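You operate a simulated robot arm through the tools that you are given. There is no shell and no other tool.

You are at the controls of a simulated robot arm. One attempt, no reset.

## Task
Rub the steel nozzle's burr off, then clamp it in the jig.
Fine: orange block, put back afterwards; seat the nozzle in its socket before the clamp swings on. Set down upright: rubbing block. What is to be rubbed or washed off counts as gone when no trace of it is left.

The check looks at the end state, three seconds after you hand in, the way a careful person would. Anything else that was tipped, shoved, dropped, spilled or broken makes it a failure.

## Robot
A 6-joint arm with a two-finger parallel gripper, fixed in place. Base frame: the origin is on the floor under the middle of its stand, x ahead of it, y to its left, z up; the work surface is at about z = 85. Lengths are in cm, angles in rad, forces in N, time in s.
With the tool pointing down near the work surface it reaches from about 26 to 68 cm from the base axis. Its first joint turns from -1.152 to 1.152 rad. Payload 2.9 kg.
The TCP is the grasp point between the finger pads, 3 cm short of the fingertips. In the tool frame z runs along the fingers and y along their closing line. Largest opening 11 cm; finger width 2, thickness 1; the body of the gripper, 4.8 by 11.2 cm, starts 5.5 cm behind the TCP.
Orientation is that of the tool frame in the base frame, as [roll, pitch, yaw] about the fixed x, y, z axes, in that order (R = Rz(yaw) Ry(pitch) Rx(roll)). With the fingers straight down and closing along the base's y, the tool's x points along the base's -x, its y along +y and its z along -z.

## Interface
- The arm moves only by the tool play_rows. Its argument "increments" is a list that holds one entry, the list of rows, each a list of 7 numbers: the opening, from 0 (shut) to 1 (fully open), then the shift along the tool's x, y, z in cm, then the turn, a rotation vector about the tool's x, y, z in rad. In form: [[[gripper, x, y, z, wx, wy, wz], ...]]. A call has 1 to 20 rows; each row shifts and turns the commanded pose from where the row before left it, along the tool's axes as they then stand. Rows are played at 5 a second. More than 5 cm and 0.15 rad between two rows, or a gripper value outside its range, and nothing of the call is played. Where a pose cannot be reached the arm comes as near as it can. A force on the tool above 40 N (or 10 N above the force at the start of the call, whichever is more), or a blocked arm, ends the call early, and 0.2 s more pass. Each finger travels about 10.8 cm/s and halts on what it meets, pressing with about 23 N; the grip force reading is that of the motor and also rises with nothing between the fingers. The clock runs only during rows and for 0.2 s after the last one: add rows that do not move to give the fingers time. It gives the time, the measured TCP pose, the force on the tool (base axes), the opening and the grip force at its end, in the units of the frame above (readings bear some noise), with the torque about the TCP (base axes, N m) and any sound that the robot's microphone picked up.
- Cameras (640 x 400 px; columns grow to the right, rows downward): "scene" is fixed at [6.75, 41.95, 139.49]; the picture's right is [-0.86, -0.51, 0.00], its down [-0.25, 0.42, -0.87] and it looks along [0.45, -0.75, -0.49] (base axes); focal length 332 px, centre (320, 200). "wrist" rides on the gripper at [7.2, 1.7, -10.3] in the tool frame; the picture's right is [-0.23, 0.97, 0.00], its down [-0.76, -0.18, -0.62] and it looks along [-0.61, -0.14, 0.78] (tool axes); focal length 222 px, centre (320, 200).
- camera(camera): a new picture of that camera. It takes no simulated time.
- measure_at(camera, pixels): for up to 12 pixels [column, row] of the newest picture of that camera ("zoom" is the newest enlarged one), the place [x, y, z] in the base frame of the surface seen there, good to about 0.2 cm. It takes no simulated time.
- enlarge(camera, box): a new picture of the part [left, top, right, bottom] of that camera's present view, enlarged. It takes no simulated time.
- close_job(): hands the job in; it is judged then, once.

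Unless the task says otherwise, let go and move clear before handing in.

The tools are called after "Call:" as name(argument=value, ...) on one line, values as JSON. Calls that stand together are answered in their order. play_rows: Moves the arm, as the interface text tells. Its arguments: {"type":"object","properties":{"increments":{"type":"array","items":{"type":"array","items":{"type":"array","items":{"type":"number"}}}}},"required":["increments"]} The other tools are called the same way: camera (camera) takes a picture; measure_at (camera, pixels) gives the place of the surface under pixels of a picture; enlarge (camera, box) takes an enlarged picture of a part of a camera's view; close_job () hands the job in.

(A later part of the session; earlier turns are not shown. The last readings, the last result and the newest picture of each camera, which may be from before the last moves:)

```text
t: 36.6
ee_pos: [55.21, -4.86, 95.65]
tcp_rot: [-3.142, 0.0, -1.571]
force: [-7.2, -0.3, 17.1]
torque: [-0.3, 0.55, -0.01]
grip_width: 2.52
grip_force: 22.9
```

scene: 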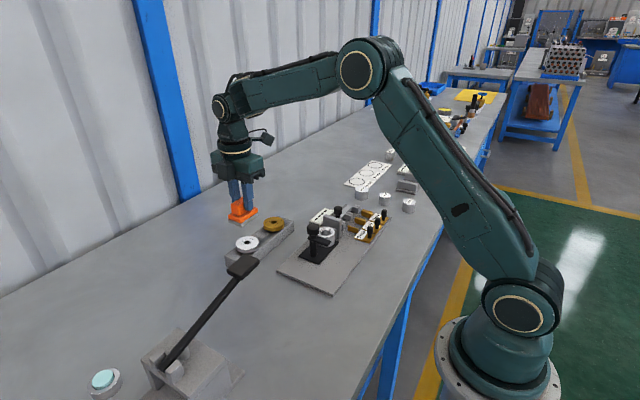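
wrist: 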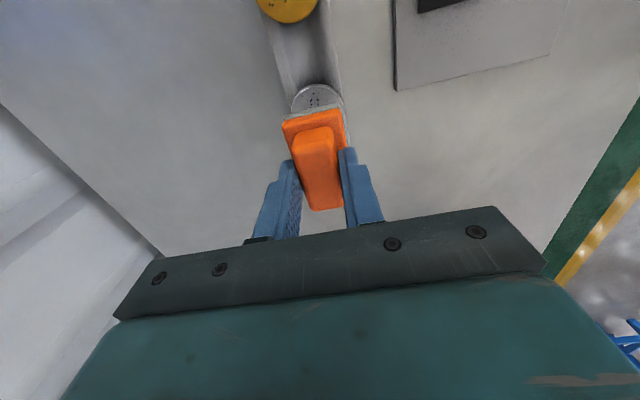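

Force is 17 N now; that's a firm rub. Another set without added pressure.

Call:
play_rows(increments=[[[0.1, 0, 0.6, -0.02, 0, 0, 0], [0.1, 0, 0.6, 0, 0, 0, 0], [0.1, 0, 0.6, 0, 0, 0, 0], [0.1, 0.1, -0.6, 0, 0, 0, 0], [0.1, 0.1, -0.6, 0, 0, 0, 0], [0.1, 0.1, -0.6, 0, 0, 0, 0], [0.1, 0, -0.6, 0, 0, 0, 0], [0.1, 0, -0.6, 0, 0, 0, 0], [0.1, 0, -0.6, 0, 0, 0, 0], [0.1, -0.1, 0.6, 0, 0, 0, 0], [0.1, -0.1, 0.6, 0, 0, 0, 0], [0.1, -0.1, 0.6, 0, 0, 0, 0], [0.1, -0.1, 0.6, 0, 0, 0, 0], [0.1, -0.1, 0.6, 0, 0, 0, 0], [0.1, -0.1, 0.6, 0, 0, 0, 0], [0.1, 0.1, -0.6, 0, 0, 0, 0], [0.1, 0.1, -0.6, 0, 0, 0, 0], [0.1, 0.1, -0.6, 0, 0, 0, 0], [0.1, 0, 0, 0, 0, 0, 0]]])

```text
t: 40.6
ee_pos: [55.37, -4.86, 95.58]
tcp_rot: [3.141, 0.001, -1.57]
force: [-1.5, 0.8, 5.8]
torque: [0.03, 0.19, 0.02]
grip_width: 2.55
grip_force: 22.8
```

Still ~6 N of contact. I'll lift and check what is left of the specks.

Call:
play_rows(increments=[[[0.1, 0, 0, -1, 0, 0, 0], [0.1, 0, 0, -2, 0, 0, 0], [0.1, 0, 0, -2.5, 0, 0, 0], [0.1, 0, 0, -1.5, 0, 0, 0], [0.1, 0, 0, 0, 0, 0, 0]]])

Call:
enlarge(camera="scene", box=[220, 205, 300, 270])

Call:
enlarge(camera="wrist", box=[260, 60, 380, 160])

```text
t: 41.8
ee_pos: [55.37, -4.87, 102.46]
tcp_rot: [-3.141, 0.0, -1.571]
force: [0.5, -0.4, -1.6]
torque: [0.01, 0.02, 0.02]
grip_width: 2.56
grip_force: 22.6
```

```text
6.15 times, centred on (260, 238) of scene
```

zoom: 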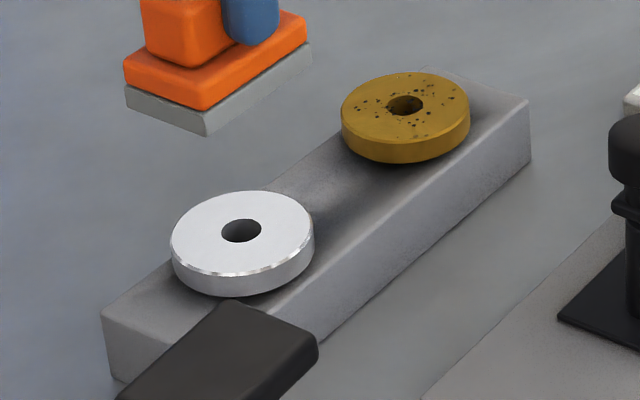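

```text
4.00 times, centred on (320, 110) of wrist
```

zoom: 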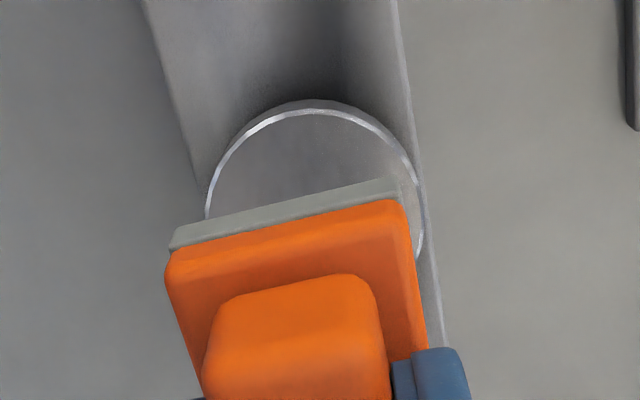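

The specks look gone in both views. I'll zoom in closely on the steel face to be sure no faint trace remains.

Call:
enlarge(camera="scene", box=[236, 224, 268, 248])

Call:
enlarge(camera="scene", box=[244, 228, 262, 242])

```text
16.00 times, centred on (252, 236) of scene
```

zoom: 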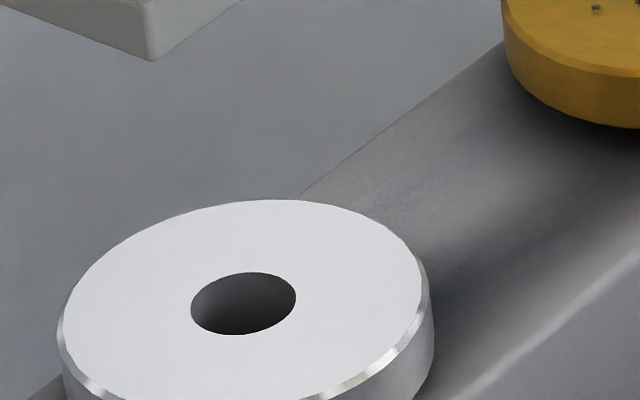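

```text
16.00 times, centred on (253, 235) of scene
```

zoom: 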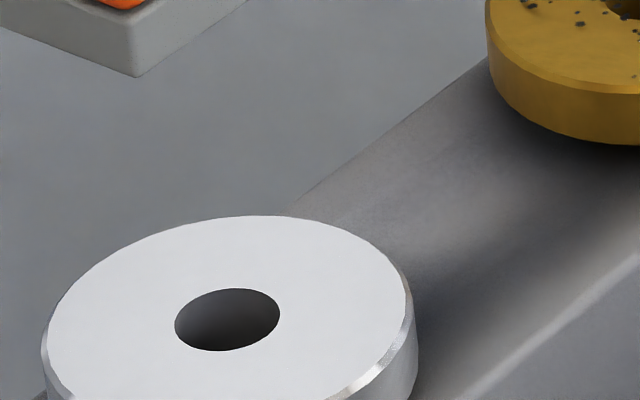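

The face looks bare, but I'll do one more light rubbing round for margin while I hold the block.

Call:
play_rows(increments=[[[0.1, 0, 0, 2, 0, 0, 0], [0.1, 0, 0, 2.5, 0, 0, 0], [0.1, 0, 0, 1.8, 0, 0, 0], [0.1, 0, 0, 0.7, 0, 0, 0], [0.1, 0, 0, 0.03, 0, 0, 0], [0.1, 0, 0.6, 0, 0, 0, 0], [0.1, 0, 0.6, 0, 0, 0, 0], [0.1, 0, 0.6, 0, 0, 0, 0], [0.1, 0, -0.6, 0, 0, 0, 0], [0.1, 0, -0.6, 0, 0, 0, 0], [0.1, 0, -0.6, 0, 0, 0, 0], [0.1, 0, -0.6, 0, 0, 0, 0], [0.1, 0, -0.6, 0, 0, 0, 0], [0.1, 0, -0.6, 0, 0, 0, 0], [0.1, 0, 0.6, 0, 0, 0, 0], [0.1, 0, 0.6, 0, 0, 0, 0], [0.1, 0, 0.6, 0, 0, 0, 0], [0.1, 0, 0, 0, 0, 0, 0]]])

```text
t: 45.6
ee_pos: [55.47, -4.84, 95.5]
tcp_rot: [3.141, 0.0, -1.57]
force: [1.7, 1.0, 2.8]
torque: [-0.03, -0.17, -0.01]
grip_width: 2.53
grip_force: 23.3
```

Still light contact (≈4 N). One more set with slightly more pressure.

Call:
play_rows(increments=[[[0.1, 0, 0, 0.03, 0, 0, 0], [0.1, 0.1, 0.6, 0.02, 0, 0, 0], [0.1, 0.1, 0.6, 0, 0, 0, 0], [0.1, 0.1, 0.6, 0, 0, 0, 0], [0.1, 0, -0.6, 0, 0, 0, 0], [0.1, 0, -0.6, 0, 0, 0, 0], [0.1, 0, -0.6, 0, 0, 0, 0], [0.1, 0, -0.6, 0, 0, 0, 0], [0.1, 0, -0.6, 0, 0, 0, 0], [0.1, 0, -0.6, 0, 0, 0, 0], [0.1, -0.1, 0.6, 0, 0, 0, 0], [0.1, -0.1, 0.6, 0, 0, 0, 0], [0.1, -0.1, 0.6, 0, 0, 0, 0], [0.1, -0.1, 0.6, 0, 0, 0, 0], [0.1, -0.1, 0.6, 0, 0, 0, 0], [0.1, -0.1, 0.6, 0, 0, 0, 0], [0.1, 0.1, -0.6, 0, 0, 0, 0], [0.1, 0.1, -0.6, 0, 0, 0, 0], [0.1, 0.1, -0.6, 0, 0, 0, 0], [0.1, 0, 0, 0, 0, 0, 0]]])

Call:
play_rows(increments=[[[0.1, 0, 0, -1, 0, 0, 0], [0.1, 0, 0, -2, 0, 0, 0], [0.1, 0, 0, -2.5, 0, 0, 0], [0.1, 0, 0, -1.5, 0, 0, 0], [0.1, 0, 0, 0, 0, 0, 0]]])

Call:
enlarge(camera="scene", box=[220, 205, 300, 270])

Call:
camera(camera="wrist")

```text
t: 49.8
ee_pos: [55.48, -4.84, 95.52]
tcp_rot: [3.141, 0.0, -1.573]
force: [-4.1, 1.8, 8.4]
torque: [0.14, 0.31, -0.01]
grip_width: 2.54
grip_force: 22.9
```

```text
t: 51.0
ee_pos: [55.44, -4.84, 102.63]
tcp_rot: [3.141, -0.001, -1.571]
force: [0.7, 0.2, -1.6]
torque: [0.02, 0.0, 0.03]
grip_width: 2.56
grip_force: 22.9
```

```text
6.15 times, centred on (260, 238) of scene
```

zoom: 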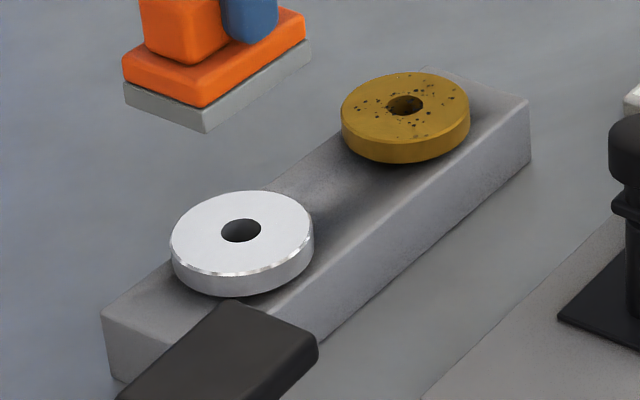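

```text
taken
```

wrist: 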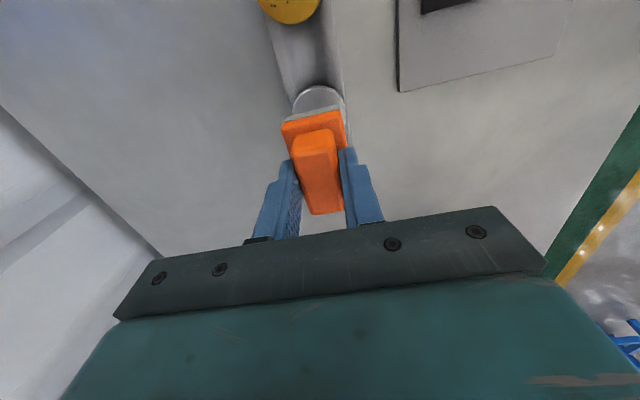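

The steel face is clean in every view. Now I'll carry the orange block back above its original place.

Call:
play_rows(increments=[[[0.1, -0.5, 2.1, 0, 0, 0, 0], [0.1, -0.5, 2.1, 0, 0, 0, 0], [0.1, -1.0, 2.1, 0, 0, 0, 0], [0.1, -1.2, 2.1, 0, 0, 0, 0], [0.1, -1.2, 2.1, 0, 0, 0, 0], [0.1, -1.2, 2.1, 0, 0, 0, 0], [0.1, -1.2, 2.1, 0, 0, 0, 0], [0.1, -1.3, 2.2, 0, 0, 0, 0], [0.1, 0, 0, 0, 0, 0, 0], [0.1, 0, 0, 0, 0, 0, 0]]])

Call:
camera(camera="scene")

Call:
camera(camera="wrist")

```text
t: 53.2
ee_pos: [38.53, 3.21, 102.55]
tcp_rot: [3.141, 0.0, -1.57]
force: [-0.1, 0.5, -1.6]
torque: [-0.01, 0.02, -0.02]
grip_width: 2.55
grip_force: 23.3
```

```text
taken
```

scene: 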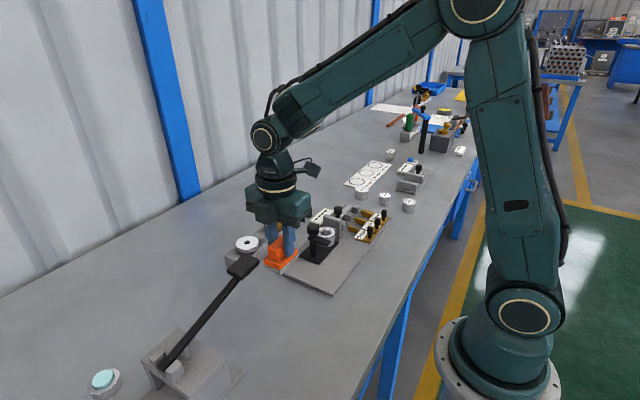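

```text
taken
```

wrist: 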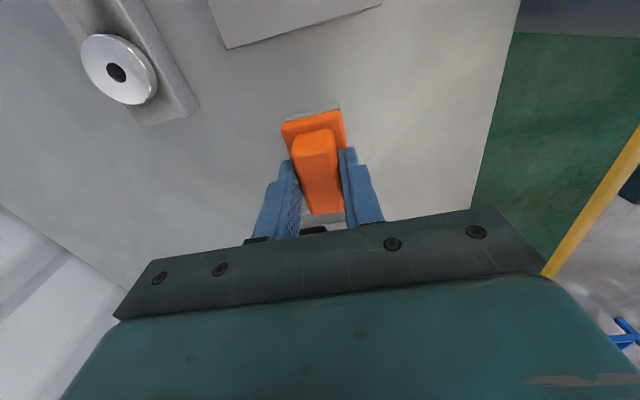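

The steel nozzle at (118,68) is in plain view; I'll zoom in on it, and lower the block toward the table.

Call:
enlarge(camera="wrist", box=[70, 20, 190, 120])

Call:
play_rows(increments=[[[0.1, 0, 0, 2.5, 0, 0, 0], [0.1, 0, 0, 3, 0, 0, 0], [0.1, 0, 0, 2.5, 0, 0, 0], [0.1, 0, 0, 2, 0, 0, 0], [0.1, 0, 0, 1.2, 0, 0, 0], [0.1, 0, 0, 0.3, 0, 0, 0], [0.1, 0, 0, 0, 0, 0, 0]]])

Call:
enlarge(camera="scene", box=[220, 200, 340, 330])

```text
4.00 times, centred on (130, 70) of wrist
```

zoom: 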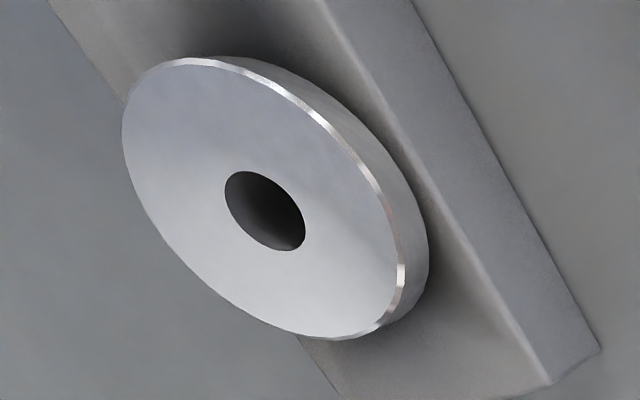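

```text
t: 54.8
ee_pos: [38.5, 3.28, 90.94]
tcp_rot: [-3.139, 0.001, -1.572]
force: [0.5, 0.0, -1.2]
torque: [0.0, -0.01, 0.03]
grip_width: 2.53
grip_force: 22.9
```

```text
3.08 times, centred on (280, 265) of scene
```

zoom: 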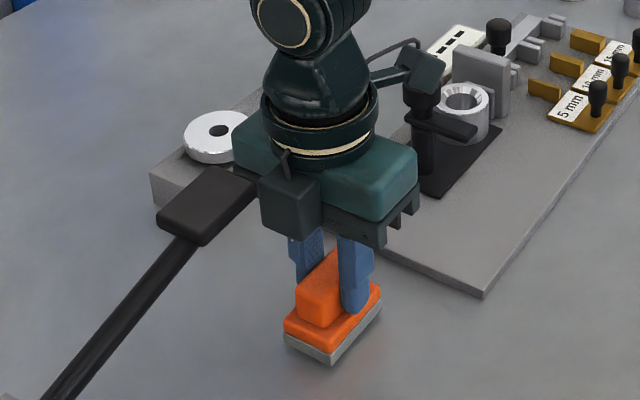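

The nozzle face is spotless and the block is nearly down. I'll lower in small steps until the table is felt.

Call:
play_rows(increments=[[[0.1, 0, 0, 0.1, 0, 0, 0], [0.1, 0, 0, 0.1, 0, 0, 0], [0.1, 0, 0, 0.1, 0, 0, 0], [0.1, 0, 0, 0, 0, 0, 0]]])

```text
t: 55.8
ee_pos: [38.51, 3.3, 90.71]
tcp_rot: [3.141, 0.0, -1.573]
force: [0.0, -0.7, -1.0]
torque: [0.01, -0.01, 0.01]
grip_width: 2.54
grip_force: 23.0
```

Call:
play_rows(increments=[[[0.1, 0, 0, 0.06, 0, 0, 0], [0.1, 0, 0, 0.06, 0, 0, 0], [0.1, 0, 0, 0.06, 0, 0, 0], [0.1, 0, 0, 0, 0, 0, 0]]])

```text
t: 56.8
ee_pos: [38.41, 3.18, 90.53]
tcp_rot: [3.141, 0.0, -1.571]
force: [-0.3, -0.2, -1.9]
torque: [0.02, 0.03, 0.02]
grip_width: 2.55
grip_force: 23.1
```

Call:
play_rows(increments=[[[0.1, 0, 0, 0.05, 0, 0, 0], [0.1, 0, 0, 0.05, 0, 0, 0], [0.1, 0, 0, 0, 0, 0, 0]]])

Call:
enlarge(camera="scene", box=[255, 265, 315, 325])

```text
t: 57.6
ee_pos: [38.43, 3.27, 90.44]
tcp_rot: [-3.139, 0.001, -1.57]
force: [-4.4, 0.8, 20.4]
torque: [-0.27, 0.18, 0.02]
grip_width: 2.52
grip_force: 23.2
```

```text
6.67 times, centred on (285, 295) of scene
```

zoom: 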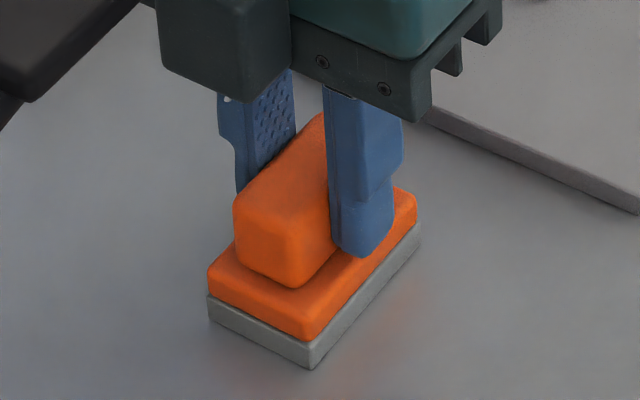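

The block is on the table (20 N). I'll ease off a touch, then open the fingers and rise straight up.

Call:
play_rows(increments=[[[0.1, 0, 0, -0.1, 0, 0, 0], [0.1, 0, 0, 0, 0, 0, 0], [0.3, 0, 0, 0, 0, 0, 0], [0.5, 0, 0, 0, 0, 0, 0], [0.5, 0, 0, 0, 0, 0, 0], [0.5, 0, 0, 0, 0, 0, 0]]])

Call:
enlarge(camera="scene", box=[255, 265, 315, 325])

```text
t: 59.0
ee_pos: [38.52, 3.29, 90.52]
tcp_rot: [-3.142, 0.0, -1.572]
force: [0.6, -1.2, -0.1]
torque: [0.0, 0.02, -0.01]
grip_width: 5.5
grip_force: 0.1
```

```text
6.67 times, centred on (285, 295) of scene
```

zoom: 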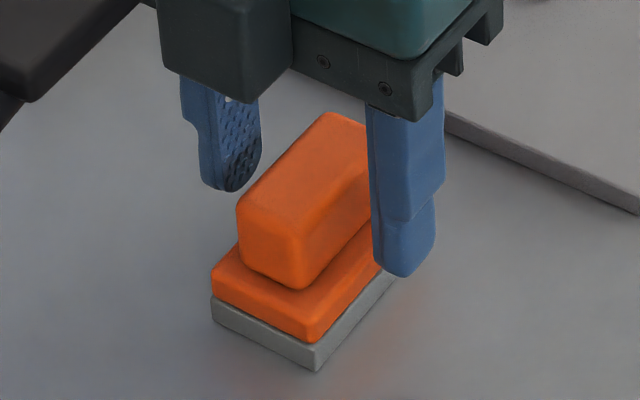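

The block stands upright on its spot. I'll rise clear and move to look at the socket and clamp closely with the wrist camera.

Call:
play_rows(increments=[[[0.5, 0, 0, -1.5, 0, 0, 0], [0.5, 0, 0, -3, 0, 0, 0], [0.5, 0, 0, -4, 0, 0, 0], [0.5, 0, 0, -4, 0, 0, 0], [0.5, 0, 0, -3, 0, 0, 0], [0.6, 3.5, -0.3, 0, 0, 0, 0], [0.7, 3.5, -0.3, 0, 0, 0, 0], [0.8, 3.5, -0.3, 0, 0, 0, 0], [0.9, 3.5, -0.3, 0, 0, 0, 0], [1, 3.5, -0.3, 0, 0, 0, 0], [1, 3.5, -0.3, 0, 0, 0, 0], [1, 3.5, -0.3, 0, 0, 0, 0], [1, 3.5, -0.4, 0, 0, 0, 0], [1, 0, 0, 0, 0, 0, 0], [1, 0, 0, 0, 0, 0, 0]]])

Call:
camera(camera="wrist")

Call:
camera(camera="scene")

```text
t: 62.2
ee_pos: [40.96, -24.71, 105.99]
tcp_rot: [-3.141, 0.001, -1.571]
force: [-0.4, -1.1, 0.2]
torque: [0.01, 0.01, -0.03]
grip_width: 10.98
grip_force: 0.0
```

```text
taken
```

wrist: 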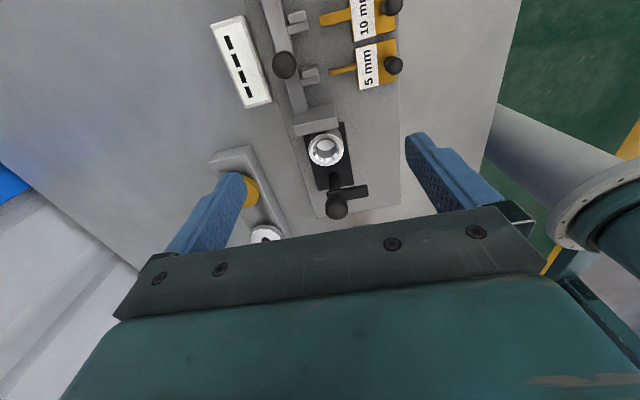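

```text
taken
```

scene: 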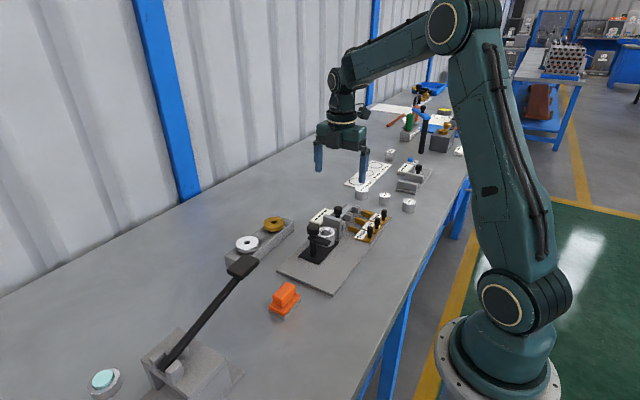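

Call:
enlarge(camera="wrist", box=[280, 90, 400, 230])

Call:
enlarge(camera="wrist", box=[290, 95, 380, 175])

Call:
measure_at(camera="zoom", pixels=[[180, 267], [320, 267], [252, 200], [252, 335], [200, 220], [302, 220], [205, 315], [305, 310], [225, 280], [285, 260], [260, 235], [255, 310]])

```text
2.86 times, centred on (340, 160) of wrist
```

zoom: 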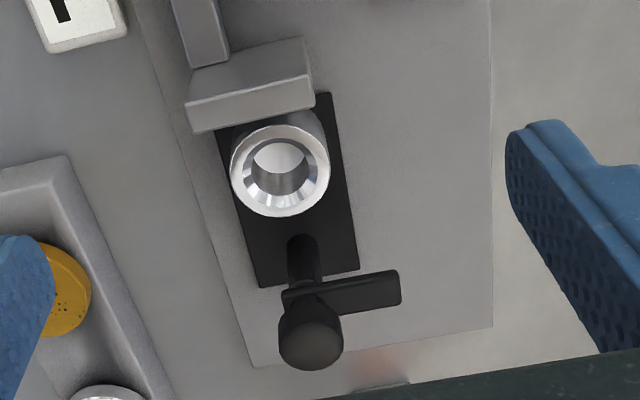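

```text
5.00 times, centred on (335, 135) of wrist
```

zoom: 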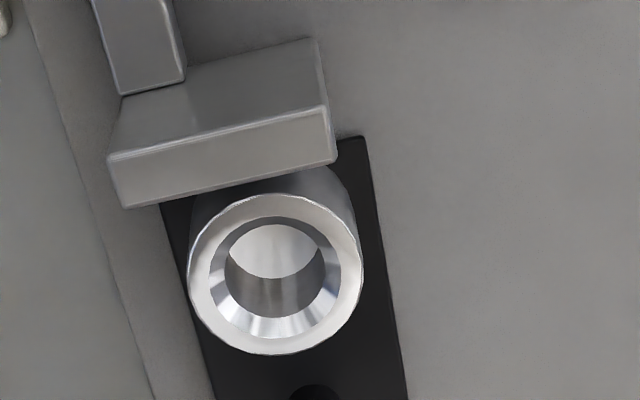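

```text
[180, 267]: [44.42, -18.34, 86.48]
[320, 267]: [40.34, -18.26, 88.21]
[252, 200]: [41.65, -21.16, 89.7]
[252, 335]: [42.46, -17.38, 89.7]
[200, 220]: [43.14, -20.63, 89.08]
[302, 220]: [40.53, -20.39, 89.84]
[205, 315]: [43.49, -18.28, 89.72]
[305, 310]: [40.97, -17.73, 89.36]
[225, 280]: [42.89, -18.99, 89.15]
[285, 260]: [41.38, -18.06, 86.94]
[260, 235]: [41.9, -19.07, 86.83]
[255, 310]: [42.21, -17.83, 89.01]
```

The socket cup has a chamfered bore with floor near z≈86.9. I'll measure its rim precisely along with the bracket face next to it.

Call:
measure_at(camera="zoom", pixels=[[193, 275], [358, 270], [275, 198], [275, 349], [215, 215], [338, 215], [215, 330], [338, 325], [212, 275], [338, 262], [275, 220], [275, 335]])

Call:
measure_at(camera="zoom", pixels=[[112, 165], [330, 108], [220, 140], [130, 200], [335, 155], [250, 175], [315, 45], [220, 80], [230, 150], [365, 145], [400, 385], [168, 215]])

```text
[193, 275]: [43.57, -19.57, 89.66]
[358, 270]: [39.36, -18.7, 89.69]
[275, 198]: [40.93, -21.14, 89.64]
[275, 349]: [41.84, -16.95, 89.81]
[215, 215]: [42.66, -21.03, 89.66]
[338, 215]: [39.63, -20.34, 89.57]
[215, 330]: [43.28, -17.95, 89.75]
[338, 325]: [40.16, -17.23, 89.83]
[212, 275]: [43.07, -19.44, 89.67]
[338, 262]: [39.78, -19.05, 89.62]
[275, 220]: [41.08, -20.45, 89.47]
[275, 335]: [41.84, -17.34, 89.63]
```

```text
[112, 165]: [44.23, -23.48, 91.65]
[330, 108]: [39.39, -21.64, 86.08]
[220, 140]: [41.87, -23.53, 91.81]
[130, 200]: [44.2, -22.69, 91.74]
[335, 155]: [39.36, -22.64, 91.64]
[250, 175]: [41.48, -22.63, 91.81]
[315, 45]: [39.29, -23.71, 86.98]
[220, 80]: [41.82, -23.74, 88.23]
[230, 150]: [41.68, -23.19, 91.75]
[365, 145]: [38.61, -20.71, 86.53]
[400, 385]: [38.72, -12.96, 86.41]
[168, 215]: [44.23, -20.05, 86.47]
```

The socket centre reads about (41.43,-19.13) from the wrist; bracket front at y≈-22.6 leaves room for the flange. Next I fly above the steel nozzle with an 8 cm opening and check alignment.

Call:
play_rows(increments=[[[0.9, -2.5, -1.8, 0, 0, 0, 0], [0.8, -2.5, -1.8, 0, 0, 0, 0], [0.75, -2.5, -1.8, 0, 0, 0, 0], [0.73, -2.5, -1.8, 0, 0, 0, 0], [0.73, -2.5, -1.8, 0, 0, 0, 0], [0.73, -2.5, -1.8, 0, 0, 0, 0], [0.73, -2.5, -1.8, 0, 0, 0, 0], [0.73, -2.5, -1.8, 0, 0, 0, 0], [0.73, 0, 0, 2, 0, 0, 0], [0.73, 0, 0, 2, 0, 0, 0], [0.73, 0, 0, 1, 0, 0, 0], [0.73, 0, 0, 0, 0, 0, 0], [0.73, 0, 0, 0, 0, 0, 0]]])

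Call:
camera(camera="wrist")

Call:
camera(camera="scene")

```text
t: 65.0
ee_pos: [55.44, -4.58, 100.98]
tcp_rot: [-3.14, 0.0, -1.569]
force: [0.5, -0.1, -0.4]
torque: [-0.02, 0.01, 0.01]
grip_width: 8.01
grip_force: 0.1
```

```text
taken
```

wrist: 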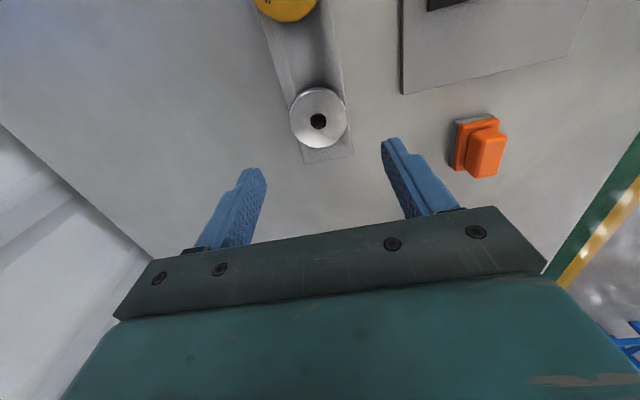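

```text
taken
```

scene: 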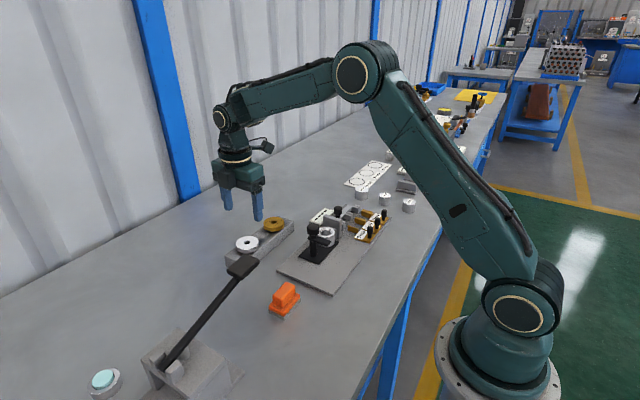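

Call:
enlarge(camera="wrist", box=[280, 80, 360, 160])

Call:
measure_at(camera="wrist", pixels=[[292, 122], [345, 116], [318, 93], [318, 145], [300, 103], [337, 103], [300, 138], [338, 136], [311, 121], [327, 121]])

```text
5.00 times, centred on (320, 120) of wrist
```

zoom: 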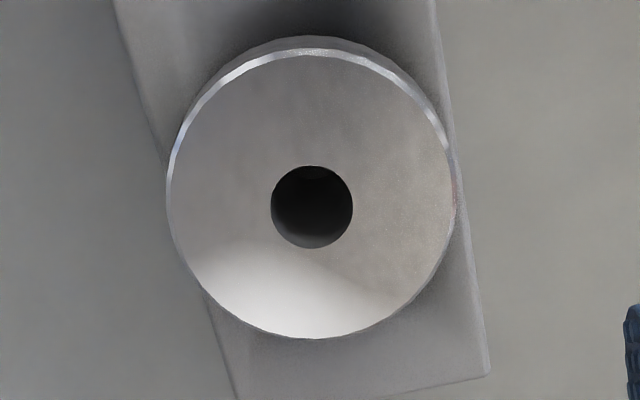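

```text
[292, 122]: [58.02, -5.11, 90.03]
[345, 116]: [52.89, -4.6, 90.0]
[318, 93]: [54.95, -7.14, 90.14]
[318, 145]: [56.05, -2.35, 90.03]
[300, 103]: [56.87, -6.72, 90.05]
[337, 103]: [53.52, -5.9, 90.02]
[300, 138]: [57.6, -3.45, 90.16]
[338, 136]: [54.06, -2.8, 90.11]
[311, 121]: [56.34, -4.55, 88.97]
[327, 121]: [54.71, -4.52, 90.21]
```

The nozzle centre reads (55.48,-4.77) in this view and the tool is nearly over it. Descending so the fingertips stop just above the tray top (TCP z≈91.75).

Call:
play_rows(increments=[[[0.73, 0.15, 0, 2.5, 0, 0, 0], [0.73, 0, 0, 2.5, 0, 0, 0], [0.73, 0, 0, 2, 0, 0, 0], [0.73, 0, 0, 1.2, 0, 0, 0], [0.73, 0, 0, 0.7, 0, 0, 0], [0.73, 0, 0, 0.3, 0, 0, 0], [0.73, 0, 0, 0, 0, 0, 0]]])

Call:
enlarge(camera="scene", box=[200, 185, 300, 270])

Call:
camera(camera="wrist")

```text
t: 66.6
ee_pos: [55.4, -4.86, 91.84]
tcp_rot: [3.14, 0.0, -1.571]
force: [-0.7, 0.2, 0.4]
torque: [-0.01, 0.01, 0.0]
grip_width: 8.03
grip_force: 0.1
```

```text
4.71 times, centred on (250, 228) of scene
```

zoom: 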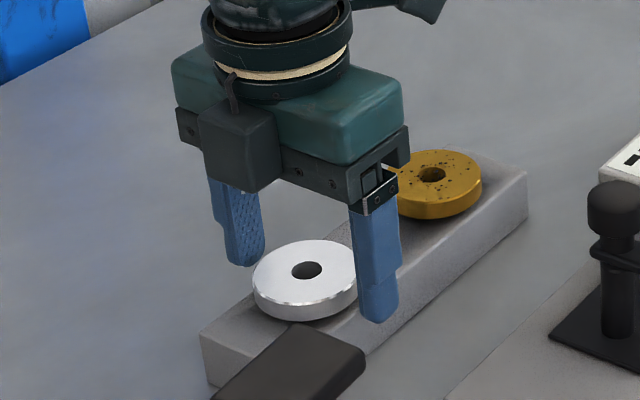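

```text
taken
```

wrist: 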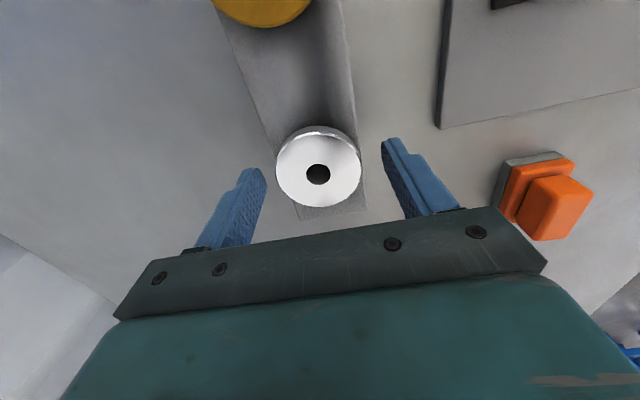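

Fingers straddle the flange evenly. Lower a last 0.1 cm and close on the rim.

Call:
play_rows(increments=[[[0.73, 0, 0, 0.12, 0, 0, 0], [0.6, 0, 0, 0, 0, 0, 0], [0.52, 0, 0, 0, 0, 0, 0], [0.47, 0, 0, 0, 0, 0, 0], [0.4, 0, 0, 0, 0, 0, 0], [0.4, 0, 0, 0, 0, 0, 0], [0.4, 0, 0, 0, 0, 0, 0]]])

Call:
enlarge(camera="scene", box=[200, 185, 300, 270])

Call:
camera(camera="wrist")

```text
t: 68.2
ee_pos: [55.41, -4.88, 91.66]
tcp_rot: [-3.141, 0.001, -1.571]
force: [0.8, 0.0, 0.5]
torque: [-0.01, -0.03, 0.01]
grip_width: 5.45
grip_force: 22.7
```

```text
4.71 times, centred on (250, 228) of scene
```

zoom: 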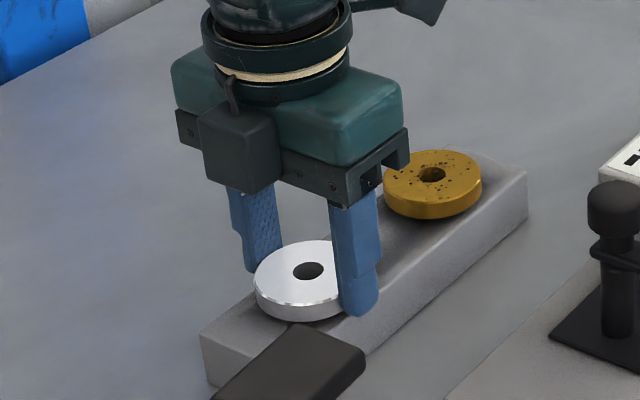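

```text
taken
```

wrist: 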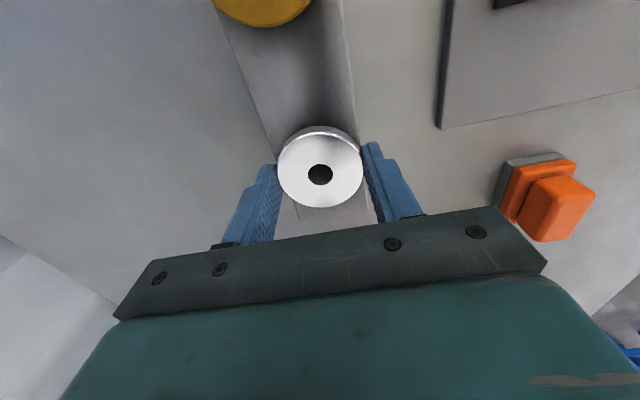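

Gripping at 5.45 cm. Lifting slowly to see the nozzle come out of the tray.

Call:
play_rows(increments=[[[0.4, 0, 0, -0.5, 0, 0, 0], [0.4, 0, 0, -0.7, 0, 0, 0], [0.4, 0, 0, -1, 0, 0, 0], [0.4, 0, 0, -1, 0, 0, 0], [0.4, 0, 0, -1, 0, 0, 0], [0.4, 0, 0, -1, 0, 0, 0], [0.4, 0, 0, -1, 0, 0, 0], [0.4, 0, 0, 0, 0, 0, 0], [0.4, 0, 0, 0, 0, 0, 0]]])

Call:
enlarge(camera="scene", box=[200, 185, 300, 270])

Call:
camera(camera="wrist")

```text
t: 70.2
ee_pos: [55.36, -5.01, 97.87]
tcp_rot: [-3.139, 0.001, -1.57]
force: [1.0, -0.7, -1.8]
torque: [0.02, -0.04, 0.0]
grip_width: 5.41
grip_force: 23.5
```

```text
4.71 times, centred on (250, 228) of scene
```

zoom: 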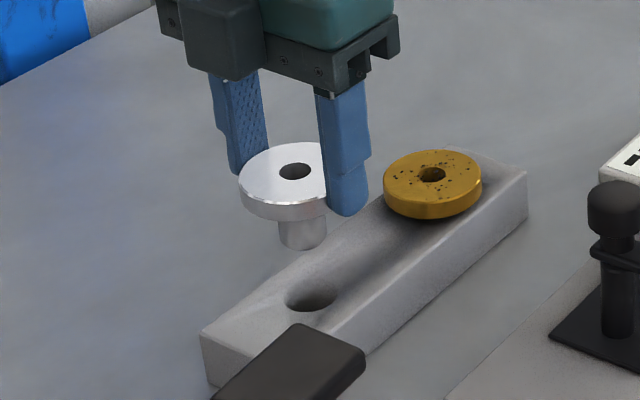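

```text
taken
```

wrist: 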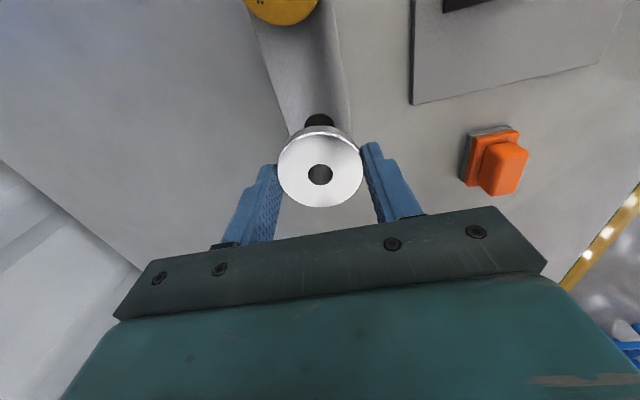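

The nozzle came out cleanly: a flange with a spigot. I'll measure the spigot (about (302,235) in the zoom).

Call:
enlarge(camera="scene", box=[240, 205, 290, 245])

Call:
measure_at(camera="zoom", pixels=[[100, 180], [100, 200], [160, 235], [160, 190], [130, 215], [192, 205], [130, 60], [130, 180], [60, 170], [160, 242], [110, 225], [190, 225]])

```text
10.00 times, centred on (265, 225) of scene
```

zoom: 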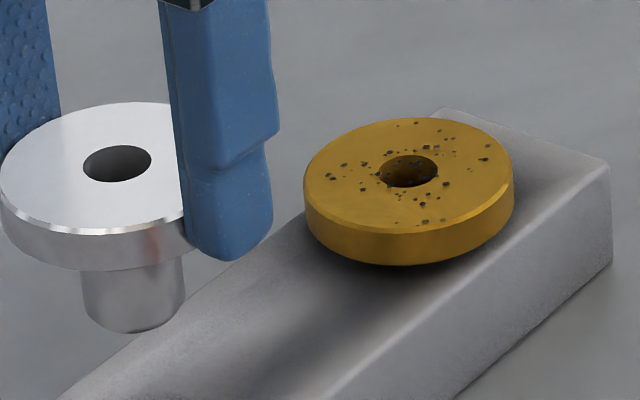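

```text
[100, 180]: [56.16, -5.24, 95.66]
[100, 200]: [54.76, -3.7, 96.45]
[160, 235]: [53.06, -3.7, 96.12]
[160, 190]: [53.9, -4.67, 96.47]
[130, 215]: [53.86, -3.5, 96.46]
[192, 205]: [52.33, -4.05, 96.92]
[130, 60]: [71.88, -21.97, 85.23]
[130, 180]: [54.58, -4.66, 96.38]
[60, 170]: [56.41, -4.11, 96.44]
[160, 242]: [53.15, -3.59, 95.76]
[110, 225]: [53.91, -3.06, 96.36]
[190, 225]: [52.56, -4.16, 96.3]
```

Call:
measure_at(camera="zoom", pixels=[[130, 280], [130, 300], [130, 325], [86, 300], [180, 300], [95, 320], [170, 320], [110, 268], [100, 265], [60, 262], [20, 238], [150, 268]])

Call:
enlarge(camera="wrist", box=[270, 100, 370, 220])

Call:
measure_at(camera="zoom", pixels=[[170, 230], [370, 230], [270, 130], [270, 340], [235, 248], [305, 248], [268, 215], [268, 282]])

```text
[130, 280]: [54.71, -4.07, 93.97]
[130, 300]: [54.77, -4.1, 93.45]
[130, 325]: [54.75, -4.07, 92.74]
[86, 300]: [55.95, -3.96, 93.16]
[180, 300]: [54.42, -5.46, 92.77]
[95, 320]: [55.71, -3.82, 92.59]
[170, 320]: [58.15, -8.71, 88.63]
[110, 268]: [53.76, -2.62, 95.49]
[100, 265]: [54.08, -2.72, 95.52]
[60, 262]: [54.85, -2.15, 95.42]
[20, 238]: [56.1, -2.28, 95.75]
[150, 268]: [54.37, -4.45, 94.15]
```

```text
3.33 times, centred on (320, 160) of wrist
```

zoom: 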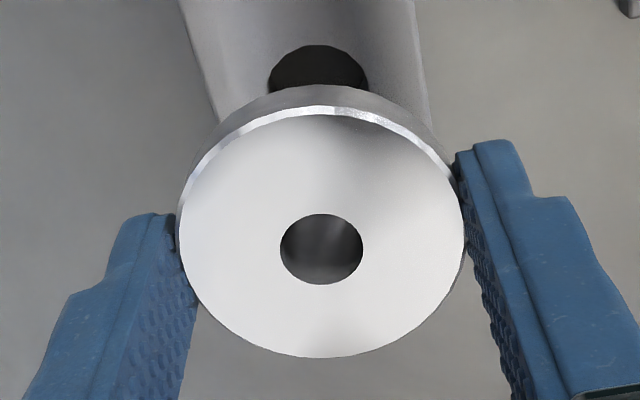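

```text
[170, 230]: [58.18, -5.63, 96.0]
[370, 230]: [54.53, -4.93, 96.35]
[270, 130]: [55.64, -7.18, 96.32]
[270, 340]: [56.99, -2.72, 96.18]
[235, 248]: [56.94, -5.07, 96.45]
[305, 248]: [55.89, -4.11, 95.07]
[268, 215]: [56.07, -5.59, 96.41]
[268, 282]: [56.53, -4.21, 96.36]
```

Call:
measure_at(camera="zoom", pixels=[[186, 240], [458, 240], [320, 120], [320, 350], [230, 150], [412, 150], [225, 325], [418, 325], [285, 248], [360, 248]])

```text
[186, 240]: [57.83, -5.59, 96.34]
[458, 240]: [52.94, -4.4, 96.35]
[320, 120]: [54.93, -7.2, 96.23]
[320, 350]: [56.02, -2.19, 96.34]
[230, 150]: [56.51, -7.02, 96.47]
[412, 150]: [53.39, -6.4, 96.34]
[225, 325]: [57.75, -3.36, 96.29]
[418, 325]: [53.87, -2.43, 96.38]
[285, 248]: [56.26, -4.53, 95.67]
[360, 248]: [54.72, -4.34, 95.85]
```

The nozzle is centred on the TCP within 0.1 cm; spigot about 2.45 cm in diameter, 2.3 cm long. I'll cross-check the socket rim from the scene camera.

Call:
enlarge(camera="scene", box=[305, 210, 350, 255])

```text
8.89 times, centred on (328, 232) of scene
```

zoom: 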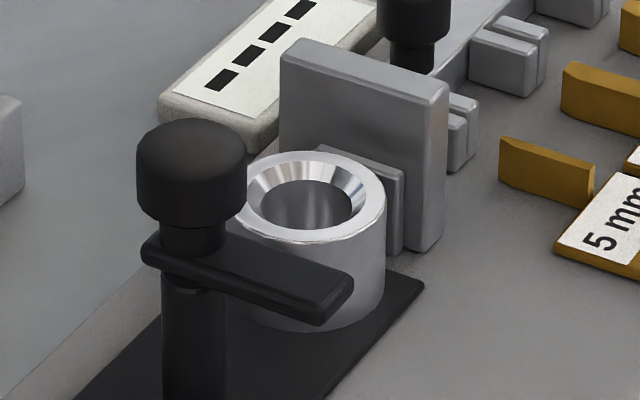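

Call:
measure_at(camera="zoom", pixels=[[382, 200], [315, 155], [315, 238], [355, 170], [360, 228], [270, 232], [258, 165], [250, 205], [375, 215], [340, 158], [285, 157]])

Call:
measure_at(camera="zoom", pixels=[[350, 160], [400, 175], [395, 230], [340, 150], [380, 160], [320, 150], [345, 310], [352, 280], [300, 310], [195, 120], [240, 170], [150, 170]])

```text
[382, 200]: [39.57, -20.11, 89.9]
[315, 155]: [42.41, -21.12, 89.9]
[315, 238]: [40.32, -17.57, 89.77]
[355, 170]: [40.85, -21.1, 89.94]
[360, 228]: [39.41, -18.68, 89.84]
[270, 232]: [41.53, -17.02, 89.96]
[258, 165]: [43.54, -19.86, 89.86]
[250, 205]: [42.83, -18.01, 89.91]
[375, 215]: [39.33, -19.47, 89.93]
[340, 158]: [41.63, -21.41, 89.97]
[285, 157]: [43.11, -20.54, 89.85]
```

```text
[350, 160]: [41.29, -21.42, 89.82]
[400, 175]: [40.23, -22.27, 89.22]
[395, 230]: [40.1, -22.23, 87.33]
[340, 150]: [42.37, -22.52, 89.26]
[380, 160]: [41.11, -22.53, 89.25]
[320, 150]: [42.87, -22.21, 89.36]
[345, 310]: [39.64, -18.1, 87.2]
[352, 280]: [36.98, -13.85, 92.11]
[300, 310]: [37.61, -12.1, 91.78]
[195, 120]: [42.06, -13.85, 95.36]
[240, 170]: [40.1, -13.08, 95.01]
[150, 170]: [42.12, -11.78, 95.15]
```

Scene gives the socket centre as (41.45,-19.25), wrist (41.43,-19.13); I'll aim for (41.43,-19.18). I lift to z≈102.5 and carry the nozzle above the socket.

Call:
play_rows(increments=[[[0.4, 0, 0, -1.5, 0, 0, 0], [0.4, 0, 0, -2, 0, 0, 0], [0.4, 0, 0, -1.2, 0, 0, 0], [0.4, 1.43, 1.4, 0, 0, 0, 0], [0.4, 1.43, 1.4, 0, 0, 0, 0], [0.4, 1.43, 1.4, 0, 0, 0, 0], [0.4, 1.43, 1.4, 0, 0, 0, 0], [0.4, 1.43, 1.4, 0, 0, 0, 0], [0.4, 1.43, 1.4, 0, 0, 0, 0], [0.4, 1.43, 1.4, 0, 0, 0, 0], [0.4, 1.43, 1.4, 0, 0, 0, 0], [0.4, 1.43, 1.4, 0, 0, 0, 0], [0.4, 1.43, 1.4, 0, 0, 0, 0], [0.4, 0, 0, 0, 0, 0, 0], [0.4, 0, 0, 0, 0, 0, 0]]])

Call:
camera(camera="wrist")

Call:
enlarge(camera="scene", box=[280, 160, 380, 260])

```text
t: 73.4
ee_pos: [41.42, -18.95, 102.71]
tcp_rot: [3.141, 0.002, -1.57]
force: [0.5, -0.1, -2.6]
torque: [0.04, -0.03, -0.02]
grip_width: 5.43
grip_force: 23.5
```

```text
taken
```

wrist: 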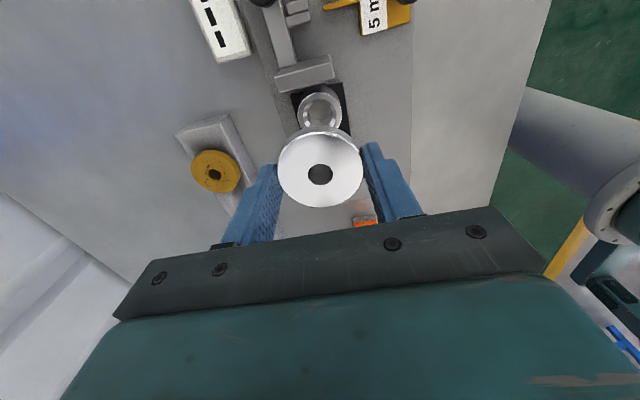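

```text
4.00 times, centred on (330, 210) of scene
```

zoom: 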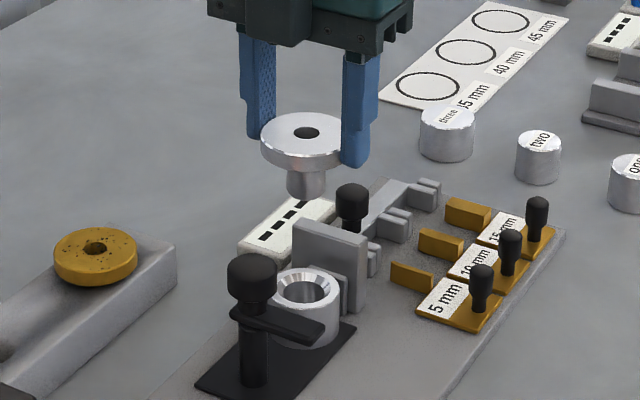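

The nozzle hangs over the socket. I'll lower to just above the rim and verify alignment from both cameras.

Call:
play_rows(increments=[[[0.4, 0, 0, 2, 0, 0, 0], [0.4, 0, 0, 2, 0, 0, 0], [0.4, 0, 0, 1.5, 0, 0, 0], [0.4, 0, 0, 0.6, 0, 0, 0], [0.4, 0, 0, 0, 0, 0, 0], [0.4, 0, 0, 0, 0, 0, 0]]])

Call:
enlarge(camera="scene", box=[300, 185, 360, 255])

Call:
camera(camera="wrist")

```text
t: 74.8
ee_pos: [41.41, -19.11, 96.54]
tcp_rot: [3.141, -0.001, -1.572]
force: [-0.2, 0.8, -2.1]
torque: [0.0, -0.01, 0.02]
grip_width: 5.39
grip_force: 23.0
```

```text
5.71 times, centred on (330, 220) of scene
```

zoom: 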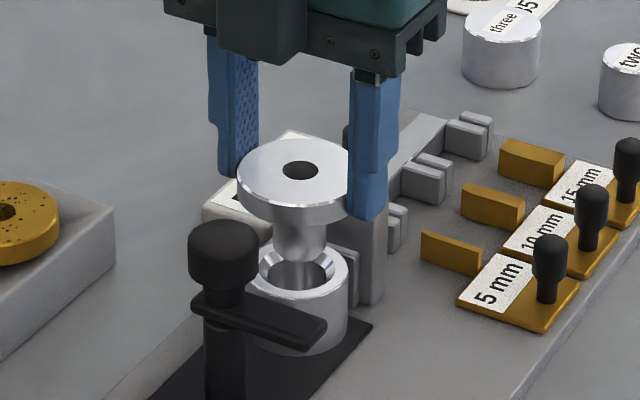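

```text
taken
```

wrist: 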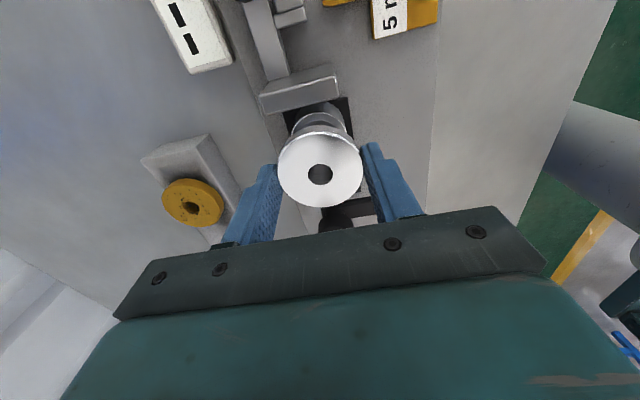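

The spigot's column (≈300) matches the socket's centre column in the zoom. Checking the depth direction by measuring the spigot front and flange edge.

Call:
enlarge(camera="scene", box=[310, 205, 350, 245])

Call:
measure_at(camera="zoom", pixels=[[320, 240], [290, 240], [250, 240], [360, 240], [320, 255], [300, 225], [340, 225], [300, 175], [180, 150], [250, 180]])

Call:
measure_at(camera="wrist", pixels=[[282, 172], [360, 168], [320, 138], [320, 203], [295, 145], [346, 145], [293, 195], [348, 193]])

```text
10.00 times, centred on (330, 225) of scene
```

zoom: 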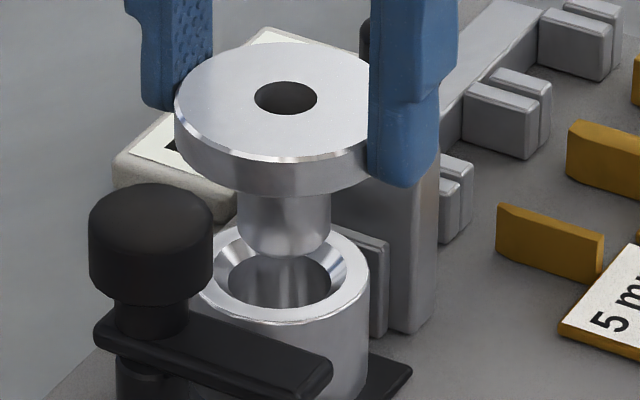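

```text
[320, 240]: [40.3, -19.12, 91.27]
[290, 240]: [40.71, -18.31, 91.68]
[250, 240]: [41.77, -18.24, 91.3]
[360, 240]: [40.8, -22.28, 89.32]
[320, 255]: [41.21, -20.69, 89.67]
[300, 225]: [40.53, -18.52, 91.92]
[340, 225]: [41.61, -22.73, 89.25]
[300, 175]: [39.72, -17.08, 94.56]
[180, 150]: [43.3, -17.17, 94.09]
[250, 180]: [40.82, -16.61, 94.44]
```

```text
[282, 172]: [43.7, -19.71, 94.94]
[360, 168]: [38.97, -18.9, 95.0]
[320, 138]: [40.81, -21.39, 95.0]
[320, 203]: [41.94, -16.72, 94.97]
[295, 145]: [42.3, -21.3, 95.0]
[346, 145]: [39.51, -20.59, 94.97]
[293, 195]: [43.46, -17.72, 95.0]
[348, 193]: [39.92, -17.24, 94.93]
```

Both cameras suggest shifting about +0.08 in x and +0.06 in y. I apply that and lower gently into the bore, watching forces.

Call:
play_rows(increments=[[[0.4, -0.06, -0.08, 0.5, 0, 0, 0], [0.4, 0, 0, 0.4, 0, 0, 0], [0.4, 0, 0, 0.3, 0, 0, 0], [0.4, 0, 0, 0.3, 0, 0, 0], [0.4, 0, 0, 0.2, 0, 0, 0], [0.4, 0, 0, 0, 0, 0, 0]]])

Call:
enlarge(camera="scene", box=[310, 205, 350, 245])

```text
t: 76.2
ee_pos: [41.44, -19.21, 94.74]
tcp_rot: [-3.141, 0.0, -1.571]
force: [-0.7, 0.6, -2.1]
torque: [-0.01, -0.02, 0.0]
grip_width: 5.42
grip_force: 22.6
```

```text
10.00 times, centred on (330, 225) of scene
```

zoom: 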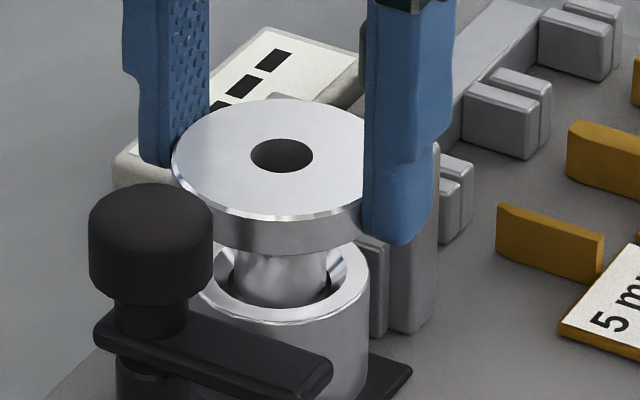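

The spigot is entering the bore with no side force. Continuing downward.

Call:
play_rows(increments=[[[0.4, 0, 0, 0.2, 0, 0, 0], [0.4, 0, 0, 0.2, 0, 0, 0], [0.4, 0, 0, 0.2, 0, 0, 0], [0.4, 0, 0, 0.2, 0, 0, 0], [0.4, 0, 0, 0.2, 0, 0, 0], [0.4, 0, 0, 0, 0, 0, 0]]])

```text
t: 77.6
ee_pos: [41.5, -19.06, 93.76]
tcp_rot: [3.14, 0.0, -1.57]
force: [0.6, -0.6, -2.5]
torque: [0.0, -0.03, -0.01]
grip_width: 5.41
grip_force: 22.6
```

Call:
play_rows(increments=[[[0.4, 0, 0, 0.2, 0, 0, 0], [0.4, 0, 0, 0.2, 0, 0, 0], [0.4, 0, 0, 0.15, 0, 0, 0], [0.4, 0, 0, 0.1, 0, 0, 0], [0.4, 0, 0, 0, 0, 0, 0]]])

Call:
enlarge(camera="scene", box=[310, 205, 350, 245])

```text
t: 78.8
ee_pos: [41.39, -18.99, 93.15]
tcp_rot: [-3.141, 0.0, -1.571]
force: [0.3, 0.2, -2.3]
torque: [0.02, -0.01, 0.0]
grip_width: 5.41
grip_force: 22.9
```

```text
10.00 times, centred on (330, 225) of scene
```

zoom: 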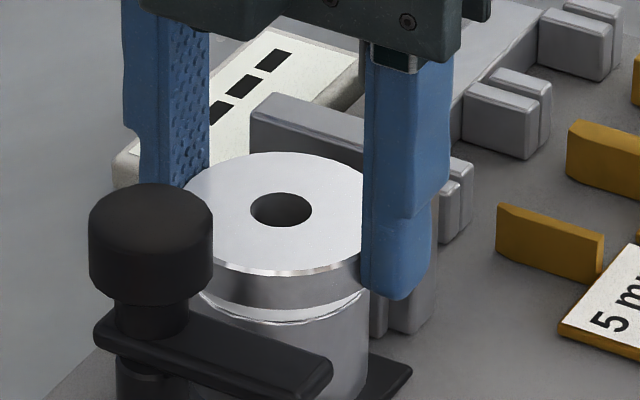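

Almost seated, a thin gap remains. Lowering in finer steps until contact.

Call:
play_rows(increments=[[[0.4, 0, 0, 0.06, 0, 0, 0], [0.4, 0, 0, 0.06, 0, 0, 0], [0.4, 0, 0, 0.06, 0, 0, 0], [0.4, 0, 0, 0, 0, 0, 0]]])

```text
t: 79.8
ee_pos: [41.43, -19.09, 92.91]
tcp_rot: [3.141, 0.0, -1.57]
force: [-0.9, 0.4, -2.6]
torque: [-0.01, 0.01, 0.01]
grip_width: 5.43
grip_force: 23.0
```

Call:
play_rows(increments=[[[0.4, 0, 0, 0.05, 0, 0, 0], [0.4, 0, 0, 0.05, 0, 0, 0], [0.4, 0, 0, 0, 0, 0, 0]]])

Call:
enlarge(camera="scene", box=[310, 205, 350, 245])

```text
t: 80.6
ee_pos: [41.46, -19.08, 92.77]
tcp_rot: [-3.142, 0.0, -1.572]
force: [-0.2, -0.3, -3.4]
torque: [0.0, -0.01, -0.01]
grip_width: 5.46
grip_force: 22.9
```

```text
10.00 times, centred on (330, 225) of scene
```

zoom: 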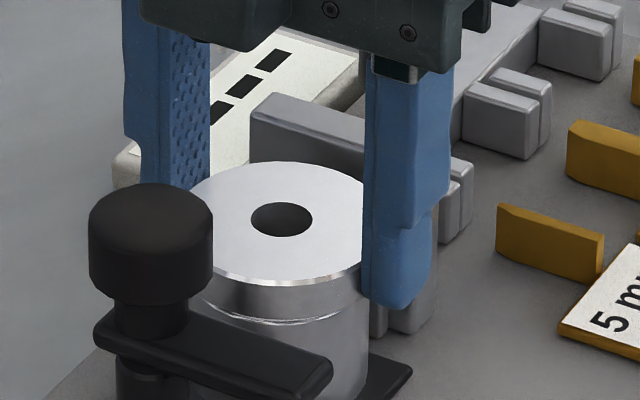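

Call:
play_rows(increments=[[[0.4, 0, 0, 0.05, 0, 0, 0], [0.4, 0, 0, 0.04, 0, 0, 0], [0.4, 0, 0, 0, 0, 0, 0]]])

```text
t: 81.4
ee_pos: [41.4, -19.06, 92.83]
tcp_rot: [-3.141, 0.0, -1.571]
force: [0.6, 0.6, -2.5]
torque: [0.01, 0.01, 0.01]
grip_width: 5.41
grip_force: 23.5
```

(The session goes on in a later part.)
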